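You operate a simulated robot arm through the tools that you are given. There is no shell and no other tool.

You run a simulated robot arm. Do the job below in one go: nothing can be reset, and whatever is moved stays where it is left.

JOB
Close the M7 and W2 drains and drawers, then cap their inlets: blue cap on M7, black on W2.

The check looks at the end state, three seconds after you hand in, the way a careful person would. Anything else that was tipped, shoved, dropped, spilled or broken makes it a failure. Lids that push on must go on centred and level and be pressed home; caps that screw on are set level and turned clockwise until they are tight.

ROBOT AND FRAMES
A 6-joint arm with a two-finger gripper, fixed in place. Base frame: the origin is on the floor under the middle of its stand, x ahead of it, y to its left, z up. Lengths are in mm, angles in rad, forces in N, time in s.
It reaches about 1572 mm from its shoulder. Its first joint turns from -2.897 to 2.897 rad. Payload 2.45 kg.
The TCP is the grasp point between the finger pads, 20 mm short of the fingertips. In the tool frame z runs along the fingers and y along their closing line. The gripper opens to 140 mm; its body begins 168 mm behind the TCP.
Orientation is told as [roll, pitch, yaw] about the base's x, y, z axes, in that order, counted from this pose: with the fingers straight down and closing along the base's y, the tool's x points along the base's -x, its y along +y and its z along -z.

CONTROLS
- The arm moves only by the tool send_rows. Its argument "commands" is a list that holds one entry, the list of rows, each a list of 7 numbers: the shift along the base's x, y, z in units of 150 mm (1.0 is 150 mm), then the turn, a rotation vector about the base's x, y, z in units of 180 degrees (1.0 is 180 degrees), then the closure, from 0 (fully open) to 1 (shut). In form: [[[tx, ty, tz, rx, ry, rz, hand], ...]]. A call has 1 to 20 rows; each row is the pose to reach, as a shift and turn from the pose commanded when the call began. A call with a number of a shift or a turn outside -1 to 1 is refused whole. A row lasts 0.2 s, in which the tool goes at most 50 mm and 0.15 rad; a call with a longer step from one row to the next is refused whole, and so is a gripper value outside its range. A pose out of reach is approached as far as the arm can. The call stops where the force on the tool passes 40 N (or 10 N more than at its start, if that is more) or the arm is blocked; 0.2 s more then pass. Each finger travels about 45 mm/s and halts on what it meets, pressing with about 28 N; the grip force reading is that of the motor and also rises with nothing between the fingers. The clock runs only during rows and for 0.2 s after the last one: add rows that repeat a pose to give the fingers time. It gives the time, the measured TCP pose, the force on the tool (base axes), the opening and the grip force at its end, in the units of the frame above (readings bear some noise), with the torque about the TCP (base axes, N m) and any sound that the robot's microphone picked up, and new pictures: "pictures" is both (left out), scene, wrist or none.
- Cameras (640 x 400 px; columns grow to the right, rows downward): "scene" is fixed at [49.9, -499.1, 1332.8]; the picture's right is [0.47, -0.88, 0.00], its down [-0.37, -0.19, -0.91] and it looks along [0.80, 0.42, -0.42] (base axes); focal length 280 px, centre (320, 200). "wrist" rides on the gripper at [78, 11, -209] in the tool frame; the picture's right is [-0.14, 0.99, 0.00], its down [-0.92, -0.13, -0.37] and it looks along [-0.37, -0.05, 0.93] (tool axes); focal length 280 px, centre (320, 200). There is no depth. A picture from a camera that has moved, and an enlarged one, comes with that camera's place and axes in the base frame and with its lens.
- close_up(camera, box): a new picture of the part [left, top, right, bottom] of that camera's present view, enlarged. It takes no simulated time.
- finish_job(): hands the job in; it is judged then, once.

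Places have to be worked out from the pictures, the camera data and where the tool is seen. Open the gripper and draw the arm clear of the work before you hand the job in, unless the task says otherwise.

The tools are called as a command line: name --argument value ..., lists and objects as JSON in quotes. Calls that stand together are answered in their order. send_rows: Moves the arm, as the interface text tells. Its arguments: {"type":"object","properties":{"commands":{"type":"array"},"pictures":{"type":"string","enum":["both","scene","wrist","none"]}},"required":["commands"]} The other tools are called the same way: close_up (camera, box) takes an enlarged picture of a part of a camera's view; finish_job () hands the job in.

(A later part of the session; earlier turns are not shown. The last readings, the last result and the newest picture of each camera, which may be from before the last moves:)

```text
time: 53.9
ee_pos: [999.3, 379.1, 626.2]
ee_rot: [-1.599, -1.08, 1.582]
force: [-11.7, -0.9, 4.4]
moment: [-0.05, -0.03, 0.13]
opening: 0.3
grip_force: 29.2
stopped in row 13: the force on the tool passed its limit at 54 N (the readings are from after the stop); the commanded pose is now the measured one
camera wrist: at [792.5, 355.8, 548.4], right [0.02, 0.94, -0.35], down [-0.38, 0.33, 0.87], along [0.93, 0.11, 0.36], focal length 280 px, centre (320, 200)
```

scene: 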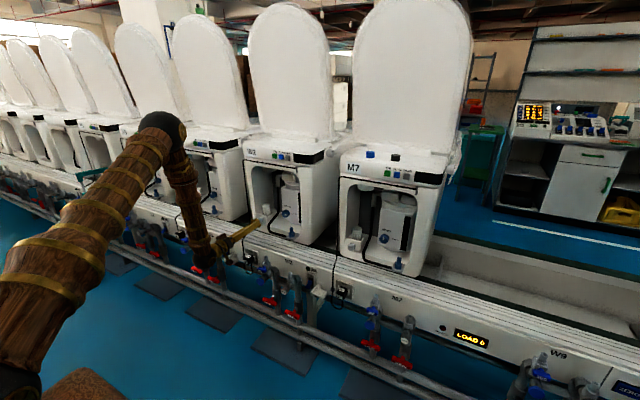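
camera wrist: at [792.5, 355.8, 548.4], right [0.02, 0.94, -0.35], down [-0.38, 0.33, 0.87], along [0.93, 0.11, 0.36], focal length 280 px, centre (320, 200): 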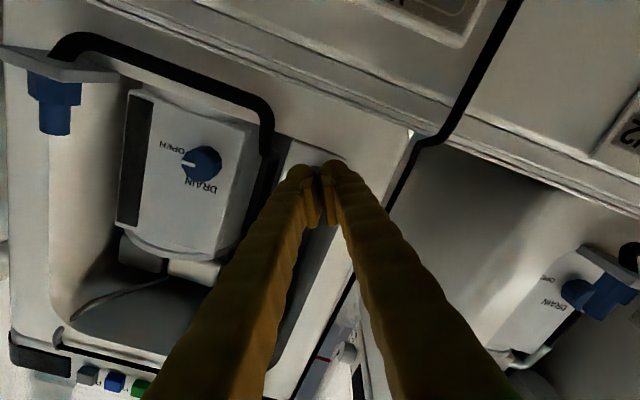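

It met a firm stop at x≈999, like M7. I verify the drawer's closed position in close-up.

close_up --camera "scene" --box '[235, 190, 315, 250]'

close_up --camera "wrist" --box '[230, 110, 430, 240]'

```text
6.67 times, centred on (275, 220) of scene
camera zoom: at [49.9, -499.1, 1332.8], right [0.47, -0.88, 0.0], down [-0.37, -0.19, -0.91], along [0.8, 0.42, -0.42], focal length 1865 px, centre (620, 67)
```

zoom: 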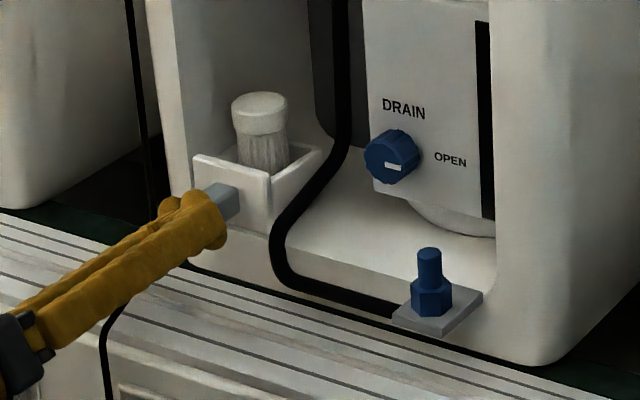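

```text
3.08 times, centred on (330, 175) of wrist
camera zoom: at [792.5, 355.8, 548.4], right [0.02, 0.94, -0.35], down [-0.38, 0.33, 0.87], along [0.93, 0.11, 0.36], focal length 863 px, centre (289, 277)
```

zoom: 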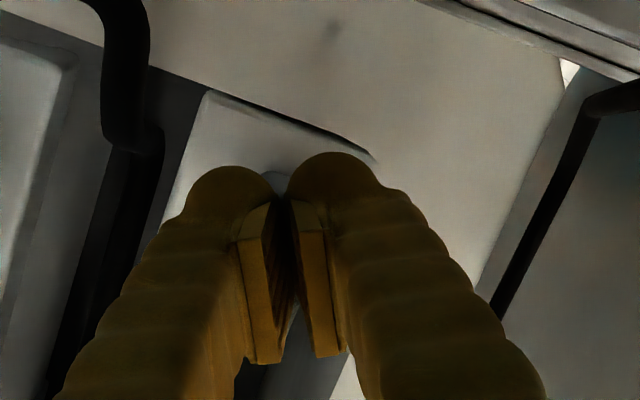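

W2's drawer panel corner is at x≈1057, same as M7 and N5: closed. I back off, then move to the W2 knob line (y≈258, z≈673) with a −27° roll and the fingers opened to 56 mm.

send_rows --commands '[[[-0.1, 0, 0, 0, 0, 0, 1], [-0.25, 0, 0.03, 0, 0, 0, 1], [-0.42, 0, 0.1, 0, 0, 0, 1], [-0.42, 0, 0.3, 0, 0, 0, 1]]]' --pictures "none"

send_rows --commands '[[[0.05, -0.2, 0, -0.03, 0, 0, 1], [0.1, -0.4, 0, -0.06, 0, 0, 0.9], [0.15, -0.6, 0, -0.09, 0, 0, 0.8], [0.25, -0.8, 0.01, -0.12, 0, 0, 0.7], [0.35, -0.8067, 0.015, -0.15, 0, 0, 0.6], [0.43, -0.8067, 0.015, -0.15, 0, 0, 0.6]]]' --pictures "both"

```text
time: 54.9
ee_pos: [937.5, 378.9, 670.6]
ee_rot: [-1.601, -1.078, 1.582]
force: [-0.2, 0.1, -0.7]
moment: [0.02, 0.04, -0.02]
opening: 0.2
grip_force: 29.0
```

```text
time: 56.3
ee_pos: [1002.8, 258.3, 673.3]
ee_rot: [-1.594, -0.607, 1.578]
force: [0.7, -0.9, 0.4]
moment: [-0.01, -0.01, -0.02]
opening: 56.1
grip_force: 0.1
camera wrist: at [795.0, 202.4, 615.3], right [0.02, 0.68, -0.73], down [-0.38, 0.69, 0.62], along [0.93, 0.26, 0.27], focal length 280 px, centre (320, 200)
```

scene: 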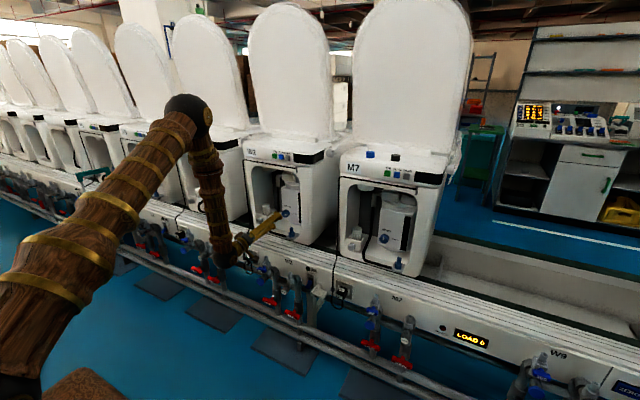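
wrist: 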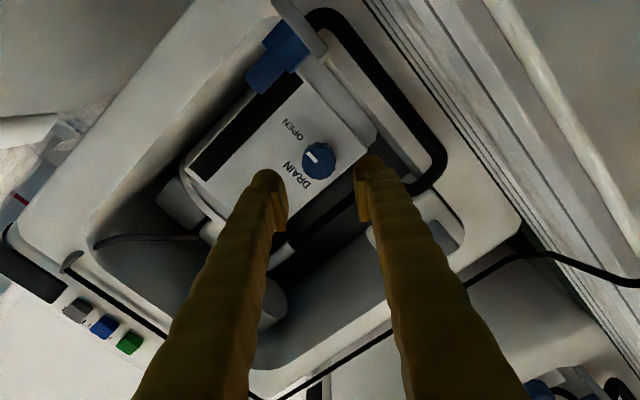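

The W2 knob appears on the tool axis. I zoom in to compute its centre.

close_up --camera "wrist" --box '[285, 130, 355, 190]'

close_up --camera "wrist" --box '[230, 90, 430, 220]'

```text
6.67 times, centred on (320, 160) of wrist
camera zoom: at [795.0, 202.4, 615.3], right [0.02, 0.68, -0.73], down [-0.38, 0.69, 0.62], along [0.93, 0.26, 0.27], focal length 1869 px, centre (320, 467)
```

zoom: 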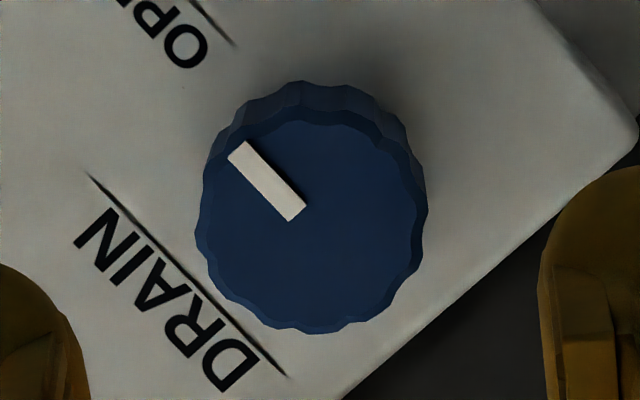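

```text
3.08 times, centred on (330, 155) of wrist
camera zoom: at [795.0, 202.4, 615.3], right [0.02, 0.68, -0.73], down [-0.38, 0.69, 0.62], along [0.93, 0.26, 0.27], focal length 863 px, centre (289, 338)
```

zoom: 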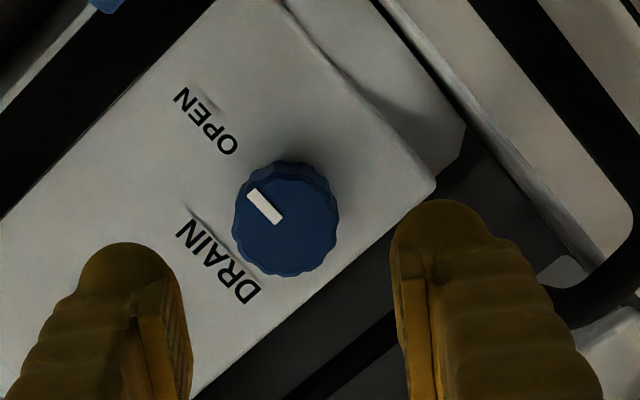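

The knob centre is within 2–3 mm of the tool axis. I nudge y −1.5, z +1.5, level the tool, and advance to TCP x≈1092.

send_rows --commands '[[[0.13, -0.01, 0.01, 0, 0.006, 0, 0.6], [0.26, -0.01, 0.01, 0, 0.006, 0, 0.6], [0.39, -0.01, 0.01, 0, 0.006, 0, 0.6], [0.48, -0.01, 0.01, 0, 0.006, 0, 0.6], [0.54, -0.01, 0.01, 0, 0.006, 0, 0.6], [0.58, -0.01, 0.01, 0, 0.006, 0, 0.6], [0.595, -0.01, 0.01, 0, 0.006, 0, 0.6]]]' --pictures "both"

close_up --camera "wrist" --box '[240, 130, 400, 250]'

```text
time: 57.9
ee_pos: [1091.2, 256.8, 674.2]
ee_rot: [-1.573, -0.61, 1.563]
force: [-0.3, -0.5, -0.9]
moment: [0.01, -0.01, 0.01]
opening: 56.1
grip_force: 0.1
camera wrist: at [882.7, 200.9, 620.1], right [0.0, 0.68, -0.73], down [-0.36, 0.68, 0.63], along [0.93, 0.26, 0.25], focal length 280 px, centre (320, 200)
```

scene: 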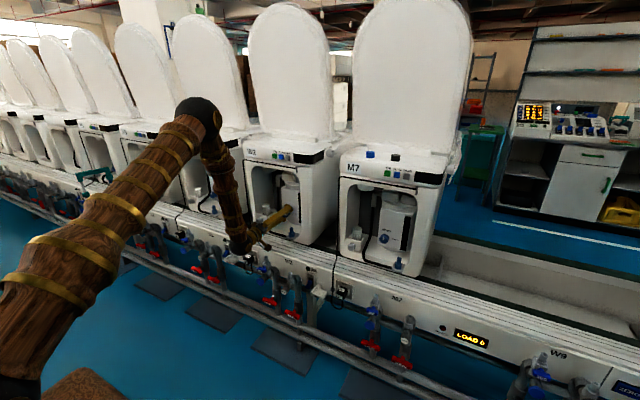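
wrist: 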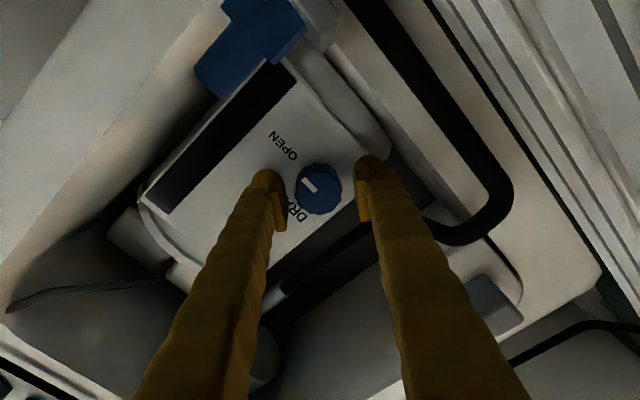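

```text
3.33 times, centred on (320, 190) of wrist
camera zoom: at [882.7, 200.9, 620.1], right [0.0, 0.68, -0.73], down [-0.36, 0.68, 0.63], along [0.93, 0.26, 0.25], focal length 935 px, centre (320, 233)
```

zoom: 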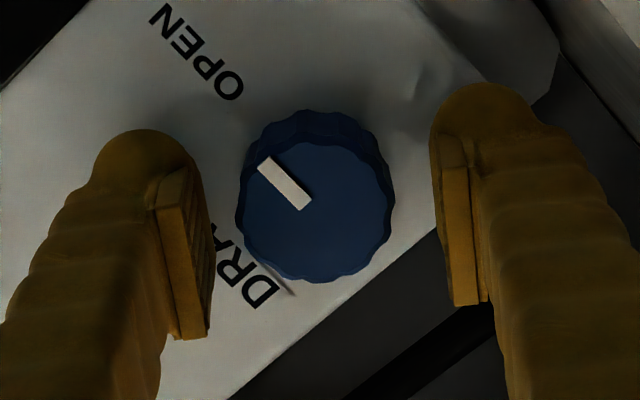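

Well centred (within 1 mm). I advance 4 mm more to match the M7 grip depth and close on the knob.

send_rows --commands '[[[0.027, 0, 0, 0, 0, 0, 0.6], [0.027, 0, 0, 0, 0, 0, 1], [0.027, 0, 0, 0, 0, 0, 1], [0.027, 0, 0, 0, 0, 0, 1], [0.027, 0, 0, 0, 0, 0, 1]]]' --pictures "none"

close_up --camera "wrist" --box '[240, 130, 400, 250]'

```text
time: 59.1
ee_pos: [1095.6, 255.8, 674.7]
ee_rot: [-1.574, -0.61, 1.565]
force: [-4.3, -8.7, 11.1]
moment: [-0.04, -0.09, -0.11]
opening: 36.5
grip_force: 44.8
```

```text
3.33 times, centred on (320, 190) of wrist
camera zoom: at [886.4, 200.6, 620.4], right [0.01, 0.68, -0.73], down [-0.36, 0.69, 0.63], along [0.93, 0.26, 0.25], focal length 935 px, centre (320, 233)
```

zoom: 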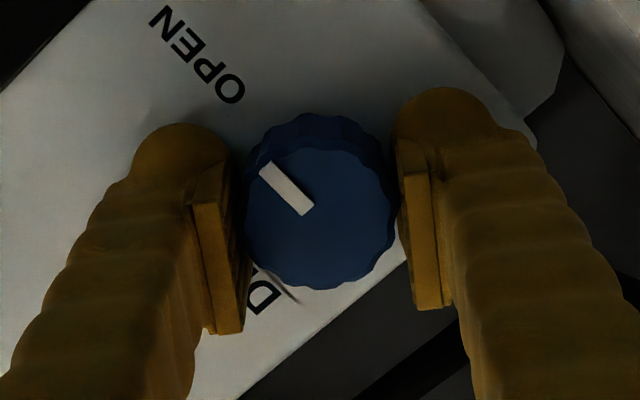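

Gripped at 36.5 mm; the pointer computes as horizontal toward OPEN. I turn −20° first and read the forces.

send_rows --commands '[[[0, -0.003, 0.003, -0.028, 0, 0, 1], [0, -0.003, 0.003, -0.056, 0, 0, 1], [0, -0.003, 0.003, -0.084, 0, 0, 1], [0, -0.003, 0.003, -0.111, 0, 0, 1]]]' --pictures "none"

close_up --camera "wrist" --box '[240, 130, 400, 250]'

```text
time: 60.1
ee_pos: [1094.7, 255.9, 673.3]
ee_rot: [-1.573, -0.259, 1.567]
force: [10.1, 1.0, -10.2]
moment: [0.03, 0.12, -0.04]
opening: 36.9
grip_force: 45.0
```

```text
3.33 times, centred on (320, 190) of wrist
camera zoom: at [886.4, 185.8, 642.6], right [0.0, 0.39, -0.92], down [-0.36, 0.86, 0.36], along [0.93, 0.33, 0.14], focal length 935 px, centre (320, 233)
```

zoom: 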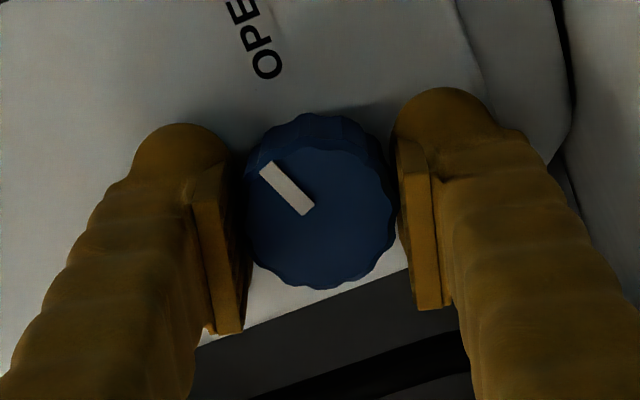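

The knob follows; the small downward load matches the arc effect seen at M7. I complete the turn with the arc compensation.

send_rows --commands '[[[0.002, 0.0078, -0.016, -0.0389, 0, 0, 1], [0.002, 0.0083, -0.0199, -0.0833, 0, 0, 1], [0.002, 0.008, -0.0235, -0.1222, 0, 0, 1], [0.002, 0.0073, -0.027, -0.1611, 0, 0, 1], [0.002, 0.006, -0.0305, -0.2, 0, 0, 1], [0.002, 0.0048, -0.0337, -0.2389, 0, 0, 1], [0.002, 0.003, -0.0363, -0.2778, 0, 0, 1], [0.002, 0.0008, -0.0391, -0.3167, 0, 0, 1], [0.002, -0.002, -0.0418, -0.3556, 0, 0, 1], [0.002, -0.0042, -0.0439, -0.389, 0, 0, 1]]]' --pictures "none"

close_up --camera "wrist" --box '[240, 130, 400, 250]'

```text
time: 62.3
ee_pos: [1097.2, 254.8, 668.6]
ee_rot: [-1.583, 0.963, 1.561]
force: [-19.2, -11.8, 18.3]
moment: [0.03, -0.27, -0.28]
opening: 36.7
grip_force: 44.6
```

```text
3.33 times, centred on (320, 190) of wrist
camera zoom: at [886.9, 202.9, 725.2], right [0.01, -0.74, -0.68], down [-0.36, 0.63, -0.69], along [0.93, 0.25, -0.26], focal length 935 px, centre (320, 233)
```

zoom: 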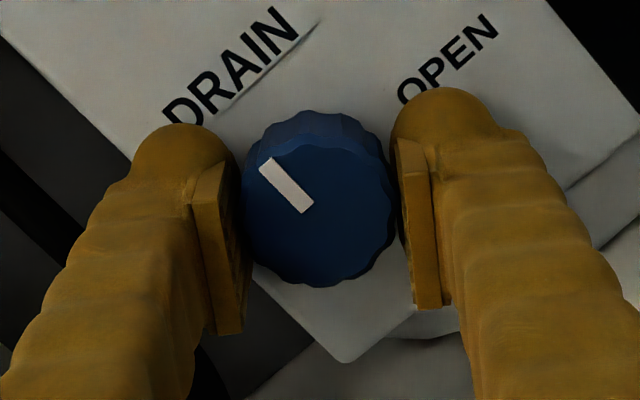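

The knob has turned the full 90° and its pointer is upright; no end-stop torque yet. I turn a little further (−10°) to feel the stop.

send_rows --commands '[[[-0.003, -0.006, 0.006, 0, 0, 0, 1], [-0.003, -0.006, 0.006, -0.02, 0, 0, 1], [-0.003, -0.006, 0.006, -0.04, 0, 0, 1], [-0.003, -0.006, 0.006, -0.056, 0, 0, 1]]]' --pictures "none"

close_up --camera "wrist" --box '[240, 130, 400, 250]'

```text
time: 63.3
ee_pos: [1095.9, 254.6, 669.3]
ee_rot: [-1.584, 1.139, 1.559]
force: [1.8, 2.4, 1.5]
moment: [0.74, 0.07, 0.08]
opening: 36.4
grip_force: 45.4
```

```text
3.33 times, centred on (320, 190) of wrist
camera zoom: at [886.3, 213.0, 733.4], right [0.0, -0.84, -0.54], down [-0.36, 0.5, -0.79], along [0.93, 0.2, -0.3], focal length 935 px, centre (320, 233)
```

zoom: 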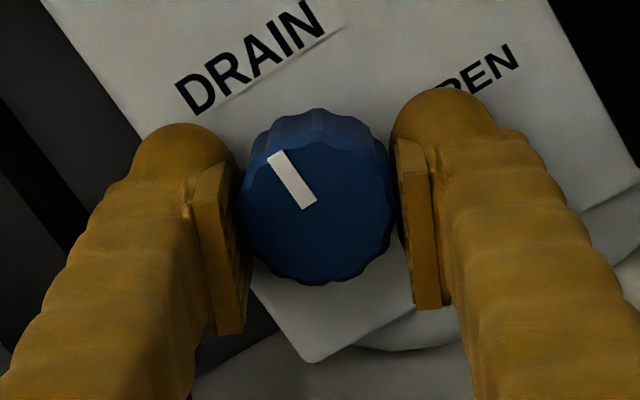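

Torque rose to 0.74 N·m and the pads slipped slightly: the W2 drain is at its closed stop. I open just a little (hose nearby) and withdraw.

send_rows --commands '[[[0, 0, 0, 0, 0, 0, 0.67], [0, 0, 0, 0, 0, 0, 0.67], [0, 0, 0, 0, 0, 0, 0.67], [-0.1, 0, 0, 0, 0, 0, 0.67], [-0.25, 0, 0, 0, 0, 0, 0.67], [-0.45, 0, 0, 0, 0, 0, 0.67], [-0.7, 0, 0, 0, 0, 0, 0.67]]]' --pictures "both"

close_up --camera "wrist" --box '[200, 80, 440, 230]'

close_up --camera "scene" --box '[240, 130, 440, 280]'

```text
time: 64.9
ee_pos: [990.0, 253.3, 668.6]
ee_rot: [-1.586, 1.139, 1.555]
force: [0.7, -0.6, -0.3]
moment: [-0.01, 0.01, -0.02]
opening: 46.1
grip_force: 0.1
camera wrist: at [781.3, 211.9, 733.7], right [0.0, -0.84, -0.54], down [-0.36, 0.5, -0.78], along [0.93, 0.2, -0.3], focal length 280 px, centre (320, 200)
```

scene: 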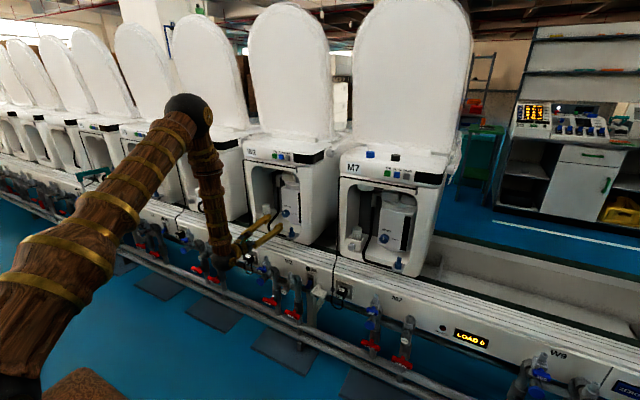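
wrist: 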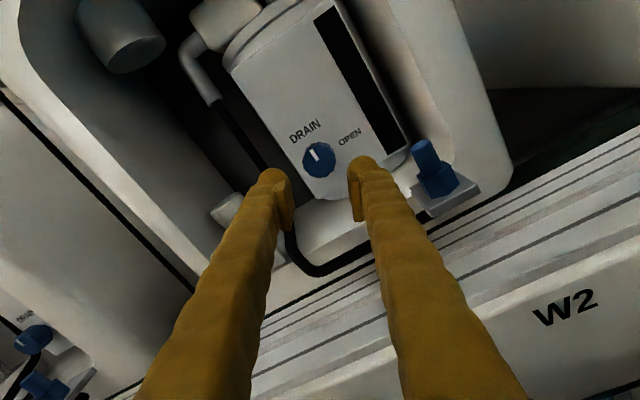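

```text
2.67 times, centred on (320, 155) of wrist
camera zoom: at [781.3, 211.9, 733.7], right [0.0, -0.84, -0.54], down [-0.36, 0.5, -0.78], along [0.93, 0.2, -0.3], focal length 748 px, centre (320, 320)
```

zoom: 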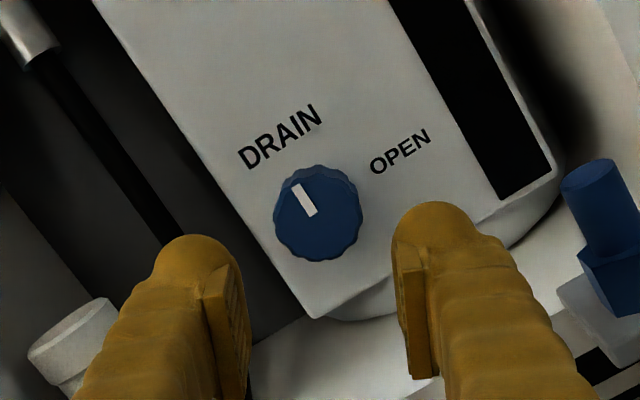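

```text
2.67 times, centred on (340, 205) of scene
camera zoom: at [49.9, -499.1, 1332.8], right [0.47, -0.88, 0.0], down [-0.37, -0.19, -0.91], along [0.8, 0.42, -0.42], focal length 746 px, centre (267, 187)
```

zoom: 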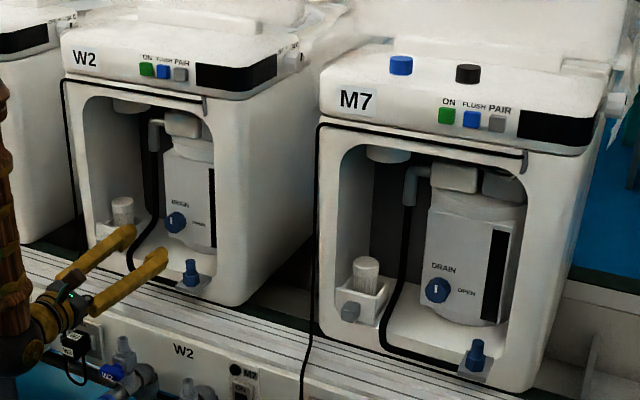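

Both drawers are flush and both drain pointers stand upright. Next the caps: I raise the arm clear in front of W2, then return to a tilted, fingers-down orientation.

send_rows --commands '[[[-0.2, 0, 0.2, 0, 0, 0, 0.67], [-0.35, 0, 0.45, 0, 0, 0, 0.67], [-0.45, 0, 0.72, 0, 0, 0, 0.67], [-0.5, 0, 1.0, 0, 0, 0, 0.67]]]' --pictures "none"

send_rows --commands '[[[-0.1, -0.05, 0.25, 0, 0, 0, 0.5], [-0.2, -0.1, 0.5, 0, 0, 0, 0.4], [-0.3, -0.15, 0.75, 0, 0, 0, 0.4], [-0.4, -0.2, 1.0, 0, 0, 0, 0.4]]]' --pictures "none"

send_rows --commands '[[[-0.02, -0.03, 0.05, 0.04, 0.0051, -0.023, 0.4], [-0.04, -0.06, 0.1, 0.0799, 0.0102, -0.046, 0.4], [-0.06, -0.09, 0.15, 0.1199, 0.0153, -0.069, 0.4], [-0.08, -0.12, 0.2, 0.1599, 0.0204, -0.092, 0.4], [-0.1, -0.15, 0.25, 0.1999, 0.0255, -0.115, 0.4], [-0.12, -0.18, 0.3, 0.2398, 0.0306, -0.138, 0.4], [-0.14, -0.21, 0.35, 0.2798, 0.0357, -0.161, 0.4], [-0.16, -0.24, 0.4, 0.3198, 0.0408, -0.184, 0.4], [-0.18, -0.27, 0.45, 0.3598, 0.0459, -0.207, 0.4], [-0.2, -0.3, 0.5, 0.3997, 0.051, -0.23, 0.4], [-0.22, -0.33, 0.55, 0.4397, 0.0561, -0.253, 0.4], [-0.24, -0.36, 0.6, 0.4797, 0.0612, -0.276, 0.4], [-0.26, -0.39, 0.65, 0.5197, 0.0663, -0.299, 0.4], [-0.28, -0.42, 0.7, 0.5596, 0.0714, -0.322, 0.4], [-0.3, -0.45, 0.75, 0.5996, 0.0765, -0.345, 0.4], [-0.32, -0.48, 0.8, 0.6396, 0.0816, -0.368, 0.4], [-0.34, -0.51, 0.85, 0.6796, 0.0867, -0.391, 0.4], [-0.36, -0.54, 0.9, 0.7195, 0.0918, -0.414, 0.4], [-0.38, -0.57, 0.95, 0.7595, 0.0969, -0.437, 0.4]]]' --pictures "both"

```text
time: 65.9
ee_pos: [914.3, 254.3, 817.3]
ee_rot: [-1.584, 1.139, 1.56]
force: [0.6, 0.0, 0.3]
moment: [-0.04, -0.02, 0.0]
opening: 46.2
grip_force: 0.0
```

```text
time: 66.9
ee_pos: [855.9, 223.9, 967.9]
ee_rot: [-1.584, 1.137, 1.558]
force: [-0.1, -0.4, 0.3]
moment: [-0.05, 0.0, 0.0]
opening: 83.7
grip_force: 0.0
```

```text
time: 70.9
ee_pos: [797.7, 138.3, 1111.7]
ee_rot: [0.001, -0.52, -0.003]
force: [-0.6, -0.4, 0.1]
moment: [-0.01, -0.01, -0.01]
opening: 84.1
grip_force: 0.1
camera wrist: at [627.1, 150.7, 1253.7], right [0.12, 0.99, 0.07], down [0.62, -0.13, 0.78], along [0.78, -0.05, -0.63], focal length 280 px, centre (320, 200)
```

scene: 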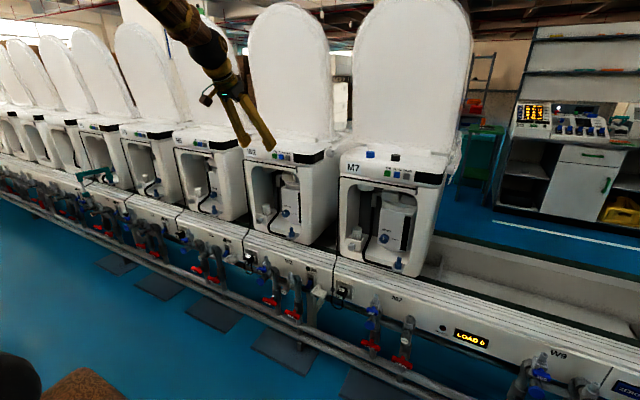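
wrist: 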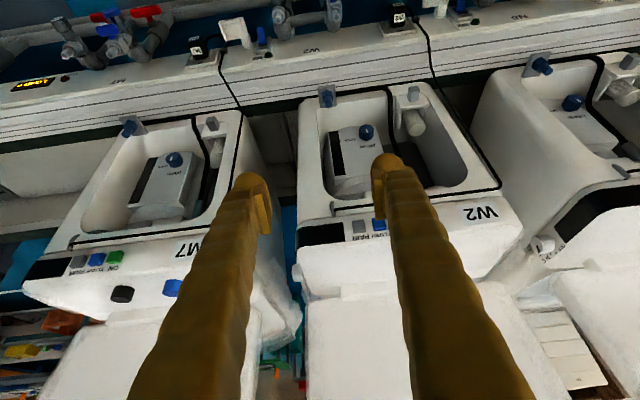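

Tilt is −30° and everything is clear. I move across to view M7's caps from about (950,-165,1150).

send_rows --commands '[[[0.1, -0.25, 0.1, 0, 0, 0, 0.45], [0.2, -0.5, 0.2, 0, 0, 0, 0.5], [0.3, -0.75, 0.25, 0, 0, 0, 0.5], [0.4, -1.0, 0.25, 0, 0, 0, 0.5]]]' --pictures "none"

send_rows --commands '[[[0.15, -0.25, 0, 0, 0, 0, 0.5], [0.3, -0.5, 0, 0, 0, 0, 0.5], [0.45, -0.75, 0, 0, 0, 0, 0.5], [0.6, -1.0, 0, 0, 0, 0, 0.5]]]' --pictures "both"

```text
time: 71.9
ee_pos: [858.3, -11.0, 1149.8]
ee_rot: [0.0, -0.52, -0.001]
force: [0.8, -0.1, -0.4]
moment: [0.01, 0.0, -0.01]
opening: 69.9
grip_force: 0.1
```

```text
time: 72.9
ee_pos: [948.9, -161.1, 1148.9]
ee_rot: [-0.002, -0.52, 0.001]
force: [-0.5, -0.6, 0.1]
moment: [0.03, 0.04, 0.02]
opening: 70.2
grip_force: 0.0
camera wrist: at [777.9, -149.0, 1291.4], right [0.12, 0.99, 0.07], down [0.62, -0.13, 0.78], along [0.78, -0.05, -0.62], focal length 280 px, centre (320, 200)
```

scene: 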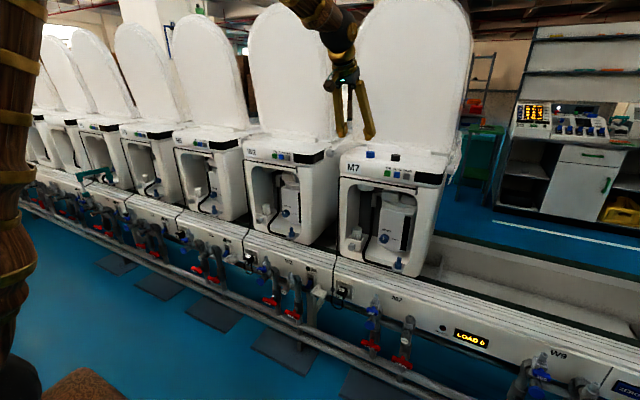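
wrist: 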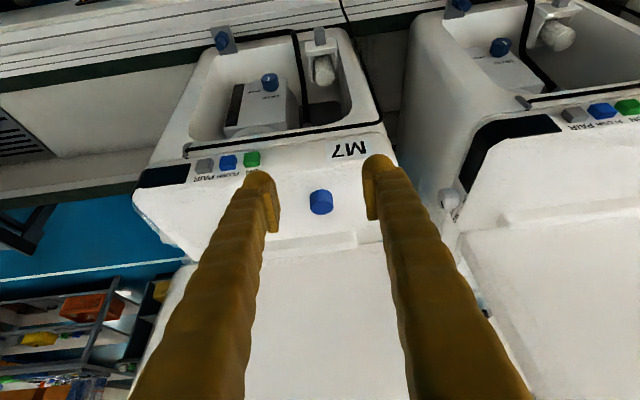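

The blue cap lies straight ahead between the fingers. I zoom in to measure it.

close_up --camera "wrist" --box '[280, 170, 360, 230]'

close_up --camera "scene" --box '[350, 140, 410, 180]'

close_up --camera "wrist" --box '[195, 15, 265, 65]'

```text
6.67 times, centred on (320, 200) of wrist
camera zoom: at [777.9, -149.0, 1291.4], right [0.12, 0.99, 0.07], down [0.62, -0.13, 0.78], along [0.78, -0.05, -0.62], focal length 1869 px, centre (320, 200)
```

zoom: 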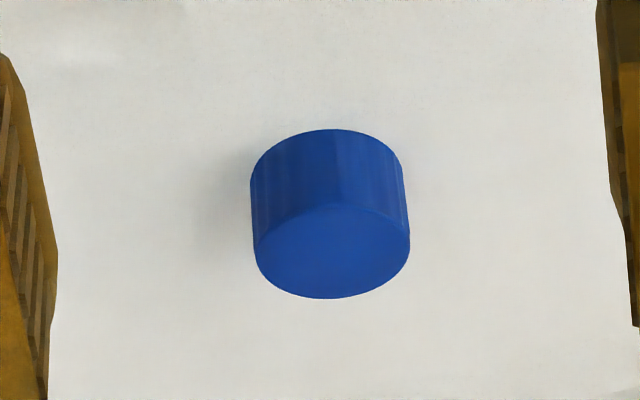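

```text
10.00 times, centred on (380, 160) of scene
camera zoom: at [49.9, -499.1, 1332.8], right [0.47, -0.88, 0.0], down [-0.37, -0.19, -0.91], along [0.8, 0.42, -0.42], focal length 2798 px, centre (-280, 600)
```

zoom: 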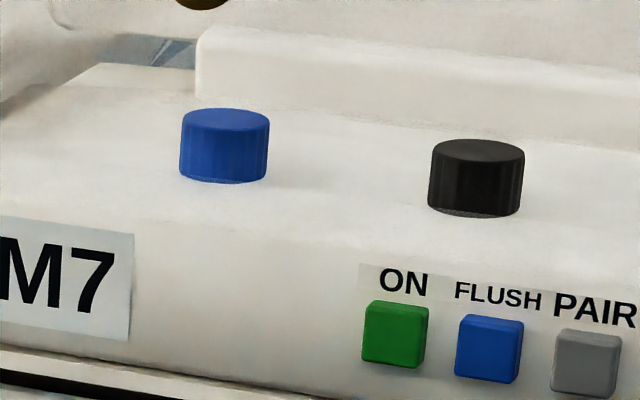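

```text
8.00 times, centred on (230, 40) of wrist
camera zoom: at [777.9, -149.0, 1291.4], right [0.12, 0.99, 0.07], down [0.62, -0.13, 0.78], along [0.78, -0.05, -0.62], focal length 2243 px, centre (1040, 1480)
```

zoom: 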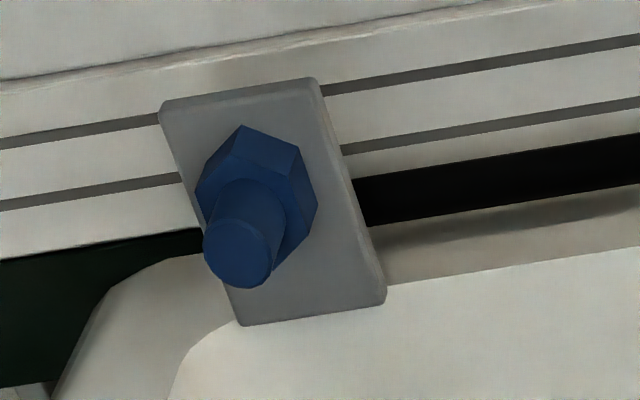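

Blue cap: top centre (1114,-169.5,1040), 35 mm diameter, 22 mm tall, standing on z≈1018; M7's post tip re-measures at (1022,-350.5,646). I move to a point 80 mm back along the tool axis from the grasp, with a 60 mm opening.

send_rows --commands '[[[0.26, -0.02, -0.07, 0, 0, 0, 0.57], [0.52, -0.04, -0.15, 0, 0, 0, 0.57], [0.78, -0.056, -0.226, 0, 0, 0, 0.57]]]' --pictures "both"

close_up --camera "wrist" --box '[260, 140, 380, 230]'

```text
time: 73.7
ee_pos: [1067.1, -169.5, 1117.5]
ee_rot: [0.0, -0.521, -0.001]
force: [-0.8, 0.0, 0.4]
moment: [-0.01, 0.02, -0.01]
opening: 60.0
grip_force: 0.1
camera wrist: at [895.1, -157.2, 1258.0], right [0.12, 0.99, 0.07], down [0.61, -0.13, 0.78], along [0.78, -0.05, -0.62], focal length 280 px, centre (320, 200)
```

scene: 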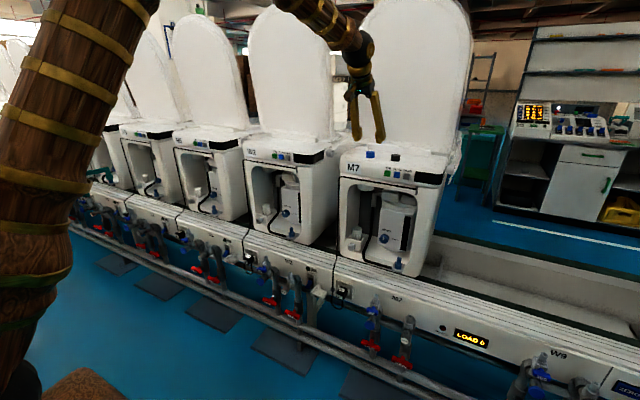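
wrist: 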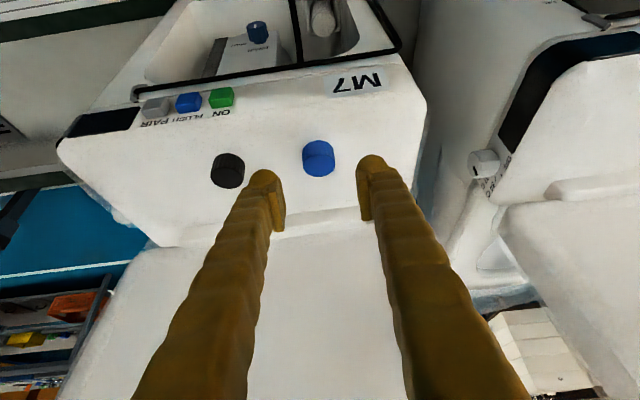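

```text
4.44 times, centred on (320, 185) of wrist
camera zoom: at [895.1, -157.2, 1258.0], right [0.12, 0.99, 0.07], down [0.61, -0.13, 0.78], along [0.78, -0.05, -0.62], focal length 1246 px, centre (320, 267)
```

zoom: 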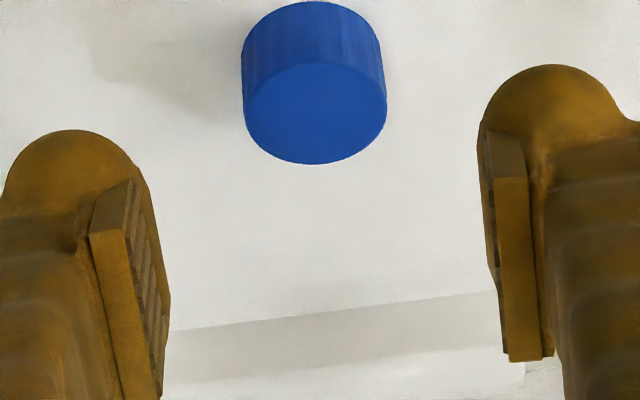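

Cap centre re-measures at x≈1111, y≈-169.5. I descend to the grasp pose with TCP about (1102.5,-170,1046), so the fingertips stay ~4 mm above the surface.

send_rows --commands '[[[0.08, -0.002, -0.15, 0, 0, 0, 0.57], [0.16, -0.003, -0.3, 0, 0, 0, 0.57], [0.21, -0.003, -0.4, 0, 0, 0, 0.57], [0.243, -0.003, -0.46, 0, 0, 0, 0.57]]]' --pictures "both"

close_up --camera "wrist" --box '[260, 130, 380, 220]'

close_up --camera "scene" --box '[340, 110, 420, 180]'

```text
time: 74.7
ee_pos: [1102.2, -170.4, 1049.5]
ee_rot: [-0.001, -0.522, -0.002]
force: [-12.4, -0.5, 17.1]
moment: [0.14, 0.37, 0.06]
opening: 60.6
grip_force: 0.3
camera wrist: at [930.6, -158.0, 1189.8], right [0.12, 0.99, 0.07], down [0.61, -0.13, 0.78], along [0.78, -0.05, -0.62], focal length 280 px, centre (320, 200)
```

scene: 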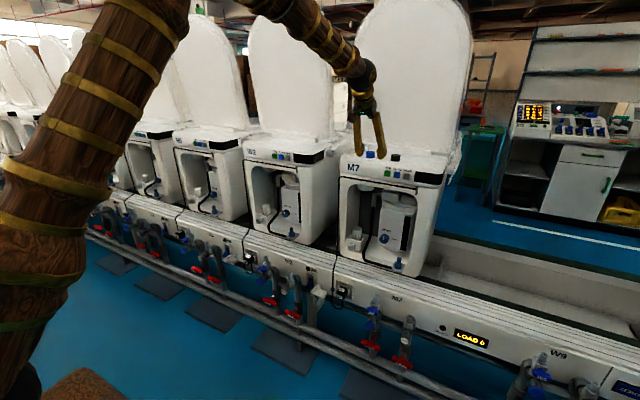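
wrist: 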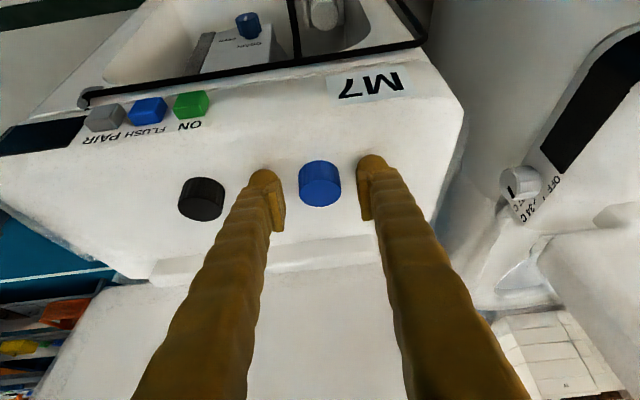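

```text
4.44 times, centred on (320, 175) of wrist
camera zoom: at [930.6, -158.0, 1189.8], right [0.12, 0.99, 0.07], down [0.61, -0.13, 0.78], along [0.78, -0.05, -0.62], focal length 1246 px, centre (320, 311)
```

zoom: 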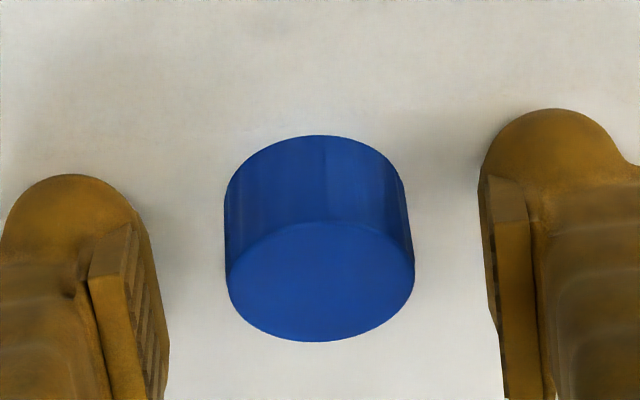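

```text
5.71 times, centred on (380, 145) of scene
camera zoom: at [49.9, -499.1, 1332.8], right [0.47, -0.88, 0.0], down [-0.37, -0.19, -0.91], along [0.8, 0.42, -0.42], focal length 1599 px, centre (-23, 514)
```

zoom: 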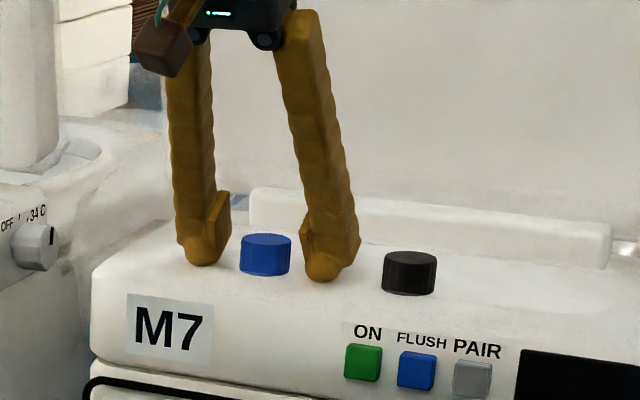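

The bulbous fingertips already touch the machine top (17 N up) at TCP z≈1049, so a 30° tilt grips too high. I lift off, reduce the tilt to −15° for a deeper grasp (still clear of the head when placing), and re-check.

send_rows --commands '[[[0, 0, 0.1, 0, 0, 0, 0.57], [0, 0, 0.25, 0, 0.021, 0, 0.57], [0, 0, 0.4, 0, 0.052, 0, 0.57], [0, 0, 0.4, 0, 0.083, 0, 0.57]]]' --pictures "both"

close_up --camera "wrist" --box '[250, 140, 390, 250]'

```text
time: 75.7
ee_pos: [1102.0, -169.9, 1107.0]
ee_rot: [0.001, -0.258, -0.001]
force: [-0.4, 0.1, -0.2]
moment: [-0.03, 0.02, 0.0]
opening: 60.0
grip_force: 0.0
camera wrist: at [973.2, -157.8, 1288.0], right [0.14, 0.99, 0.03], down [0.8, -0.13, 0.59], along [0.59, -0.05, -0.81], focal length 280 px, centre (320, 200)
```

scene: 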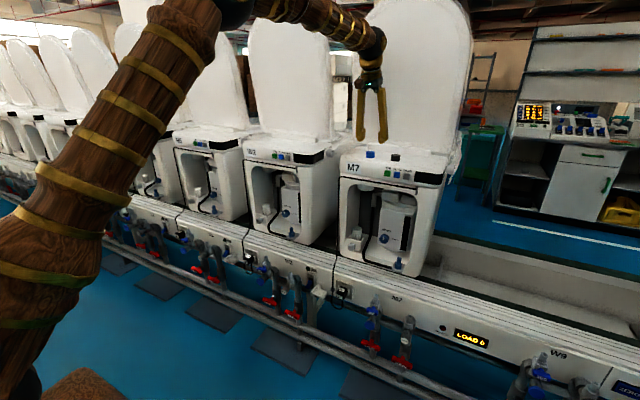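
wrist: 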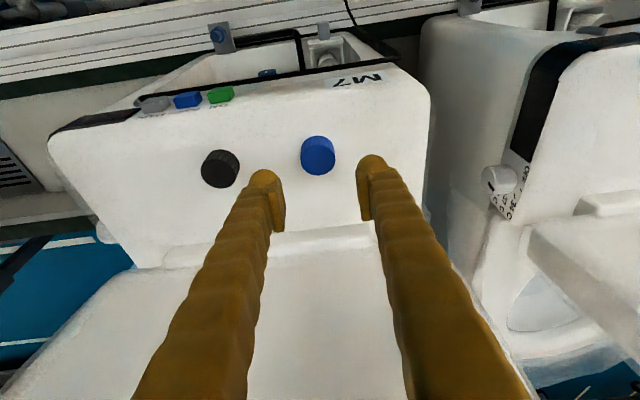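

```text
3.64 times, centred on (320, 195) of wrist
camera zoom: at [973.2, -157.8, 1288.0], right [0.14, 0.99, 0.03], down [0.8, -0.13, 0.59], along [0.59, -0.05, -0.81], focal length 1020 px, centre (320, 218)
```

zoom: 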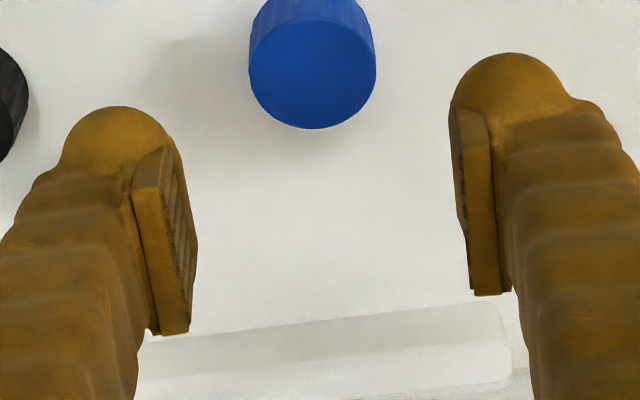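

Combining the three views, the cap is at x≈1106, y≈-169.4 with its top at z≈1044 (surface ≈1022), consistent with the touch. I descend to TCP z≈1048.

send_rows --commands '[[[0, 0.003, -0.15, 0, 0, 0, 0.57], [0, 0.003, -0.28, 0, 0, 0, 0.57], [0, 0.003, -0.35, 0, 0, 0, 0.57], [0, 0.003, -0.385, 0, 0, 0, 0.57]]]' --pictures "both"

close_up --camera "wrist" --box '[250, 130, 390, 240]'

close_up --camera "scene" --box '[345, 120, 415, 180]'

```text
time: 76.7
ee_pos: [1102.0, -169.0, 1048.6]
ee_rot: [-0.002, -0.26, -0.001]
force: [0.7, -0.5, 0.6]
moment: [-0.03, 0.0, -0.01]
opening: 60.5
grip_force: 0.0
camera wrist: at [973.1, -157.2, 1230.1], right [0.13, 0.99, 0.03], down [0.8, -0.13, 0.59], along [0.59, -0.05, -0.8], focal length 280 px, centre (320, 200)
```

scene: 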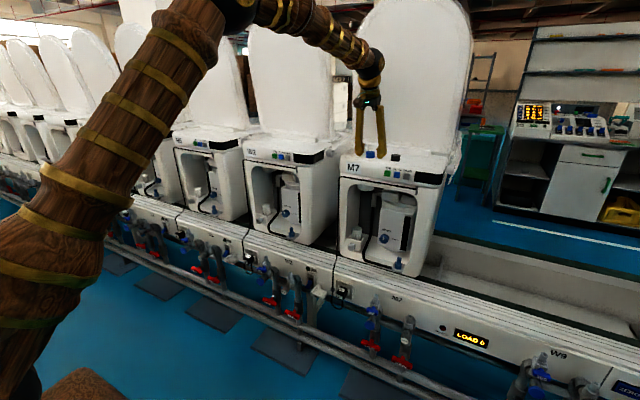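
wrist: 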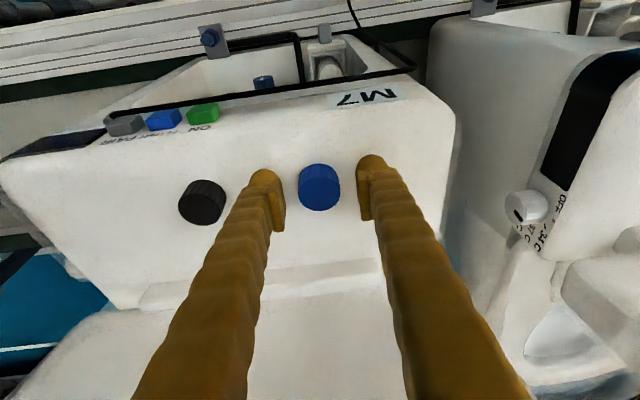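

```text
3.64 times, centred on (320, 185) of wrist
camera zoom: at [973.1, -157.2, 1230.1], right [0.13, 0.99, 0.03], down [0.8, -0.13, 0.59], along [0.59, -0.05, -0.8], focal length 1020 px, centre (320, 254)
```

zoom: 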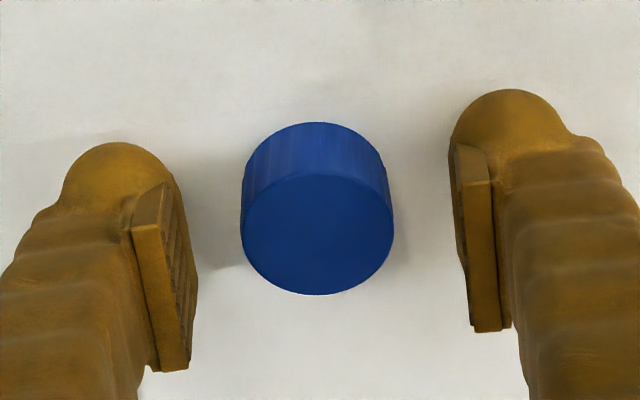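

```text
6.67 times, centred on (380, 150) of scene
camera zoom: at [49.9, -499.1, 1332.8], right [0.47, -0.88, 0.0], down [-0.37, -0.19, -0.91], along [0.8, 0.42, -0.42], focal length 1865 px, centre (-80, 533)
```

zoom: 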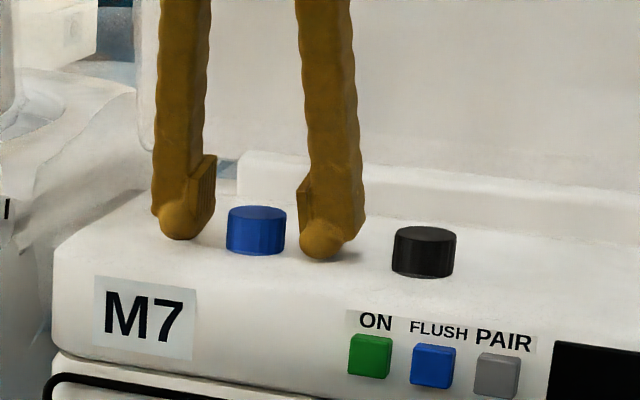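

No contact yet and the cap is centred. I lower 3 mm more to get the pads further down the cap, watching the force.

send_rows --commands '[[[0.01, 0, -0.01, 0, 0, 0, 0.57], [0.015, 0, -0.02, 0, 0, 0, 0.57]]]' --pictures "none"

```text
time: 77.3
ee_pos: [1103.6, -169.0, 1046.8]
ee_rot: [-0.002, -0.259, -0.001]
force: [-3.2, 0.0, 4.0]
moment: [0.08, 0.09, 0.07]
opening: 60.4
grip_force: 0.1
```

Light touch (4 N) at z≈1046.8, so this is the lowest point. I raise 1.5 mm and close on the cap.

send_rows --commands '[[[0, 0, 0.01, 0, 0, 0, 0.57], [0, 0, 0.01, 0, 0, 0, 1], [0, 0, 0.01, 0, 0, 0, 1], [0, 0, 0.01, 0, 0, 0, 1], [0, 0, 0.01, 0, 0, 0, 1], [0, 0, 0.01, 0, 0, 0, 1]]]' --pictures "both"

close_up --camera "wrist" --box '[250, 130, 390, 240]'

close_up --camera "scene" --box '[345, 120, 415, 180]'

```text
time: 78.7
ee_pos: [1104.0, -168.0, 1049.1]
ee_rot: [-0.002, -0.261, -0.002]
force: [-0.2, 1.2, -1.0]
moment: [-0.01, 0.03, 0.0]
opening: 31.1
grip_force: 28.1
camera wrist: at [975.2, -157.2, 1229.0], right [0.13, 0.99, 0.03], down [0.8, -0.13, 0.59], along [0.59, -0.05, -0.8], focal length 280 px, centre (320, 200)
```

scene: 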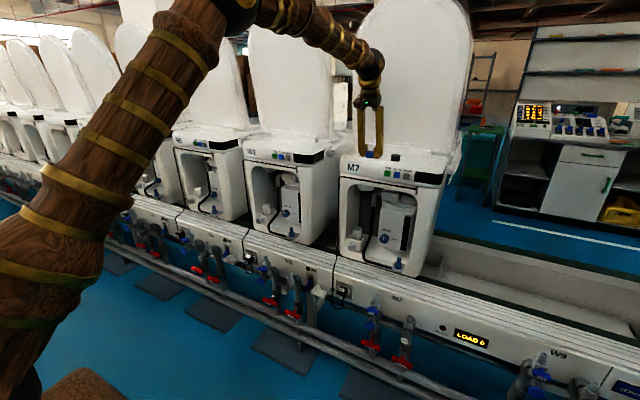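
wrist: 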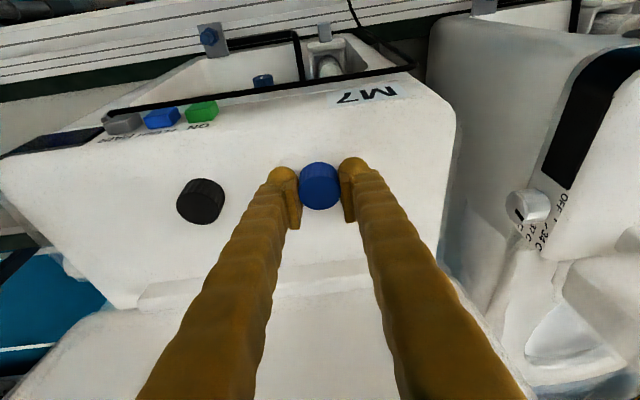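

```text
3.64 times, centred on (320, 185) of wrist
camera zoom: at [975.2, -157.2, 1229.0], right [0.13, 0.99, 0.03], down [0.8, -0.13, 0.59], along [0.59, -0.05, -0.8], focal length 1020 px, centre (320, 254)
```

zoom: 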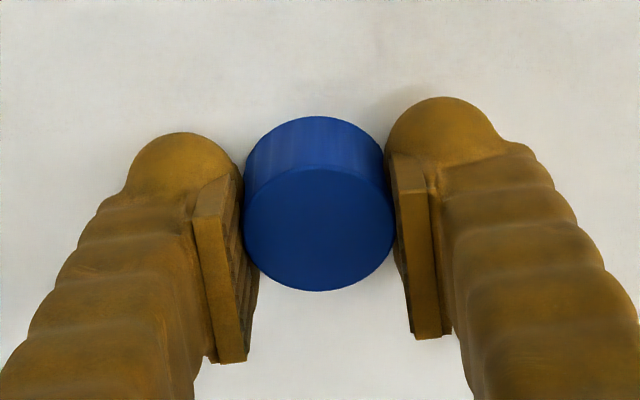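

```text
6.67 times, centred on (380, 150) of scene
camera zoom: at [49.9, -499.1, 1332.8], right [0.47, -0.88, 0.0], down [-0.37, -0.19, -0.91], along [0.8, 0.42, -0.42], focal length 1865 px, centre (-80, 533)
```

zoom: 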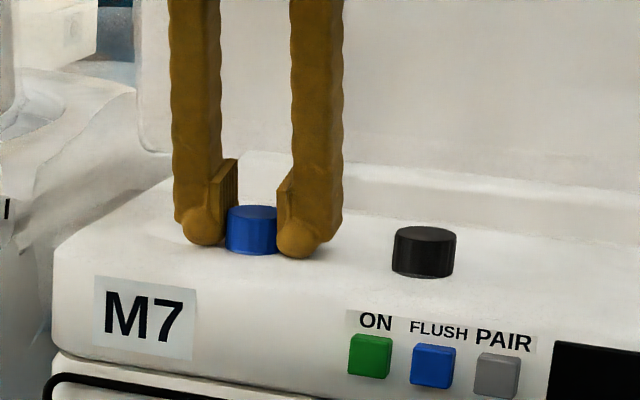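

The cap is gripped (opening 31 mm). I lift it 60 mm and check it is held level.

send_rows --commands '[[[0, 0, 0.05, 0, 0, 0, 1], [0, 0, 0.15, 0, 0, 0, 1], [0, 0, 0.28, 0, 0, 0, 1], [0, 0, 0.4, 0, 0, 0, 1]]]' --pictures "both"

close_up --camera "wrist" --box '[250, 130, 390, 240]'

close_up --camera "scene" --box '[345, 90, 415, 150]'

```text
time: 79.7
ee_pos: [1103.8, -169.1, 1106.4]
ee_rot: [-0.002, -0.258, -0.002]
force: [-1.7, -0.8, -0.2]
moment: [0.01, -0.02, 0.01]
opening: 30.9
grip_force: 28.0
camera wrist: at [974.8, -157.8, 1288.4], right [0.13, 0.99, 0.03], down [0.8, -0.13, 0.59], along [0.59, -0.05, -0.81], focal length 280 px, centre (320, 200)
```

scene: 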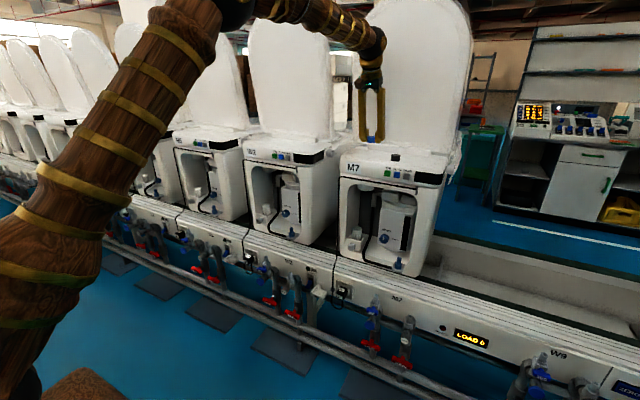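
wrist: 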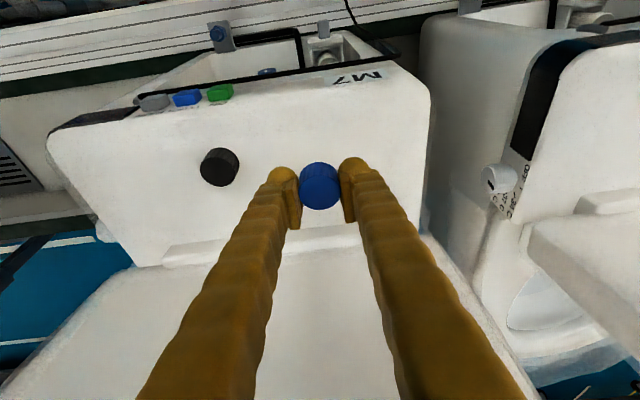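

```text
3.64 times, centred on (320, 185) of wrist
camera zoom: at [974.8, -157.8, 1288.4], right [0.13, 0.99, 0.03], down [0.8, -0.13, 0.59], along [0.59, -0.05, -0.81], focal length 1020 px, centre (320, 254)
```

zoom: 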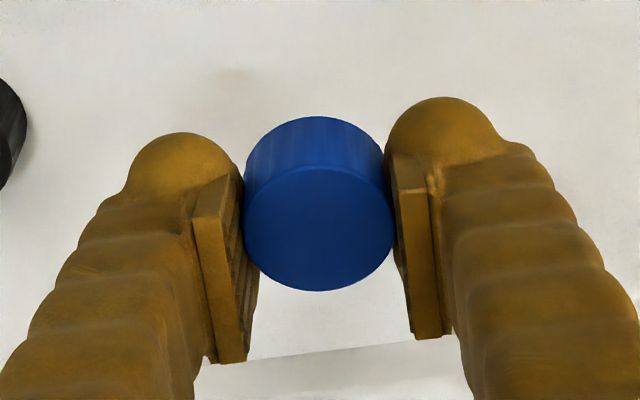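

```text
6.67 times, centred on (380, 120) of scene
camera zoom: at [49.9, -499.1, 1332.8], right [0.47, -0.88, 0.0], down [-0.37, -0.19, -0.91], along [0.8, 0.42, -0.42], focal length 1865 px, centre (-80, 733)
```

zoom: 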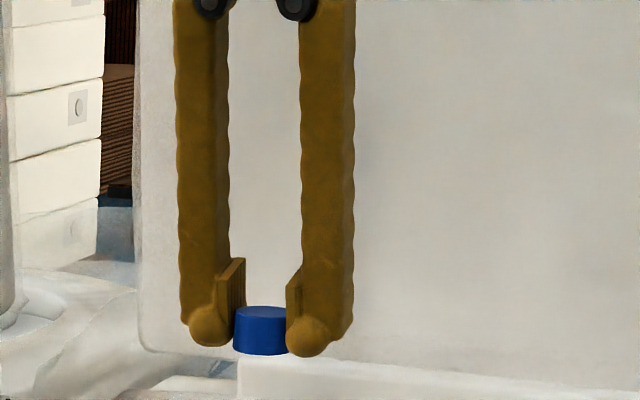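

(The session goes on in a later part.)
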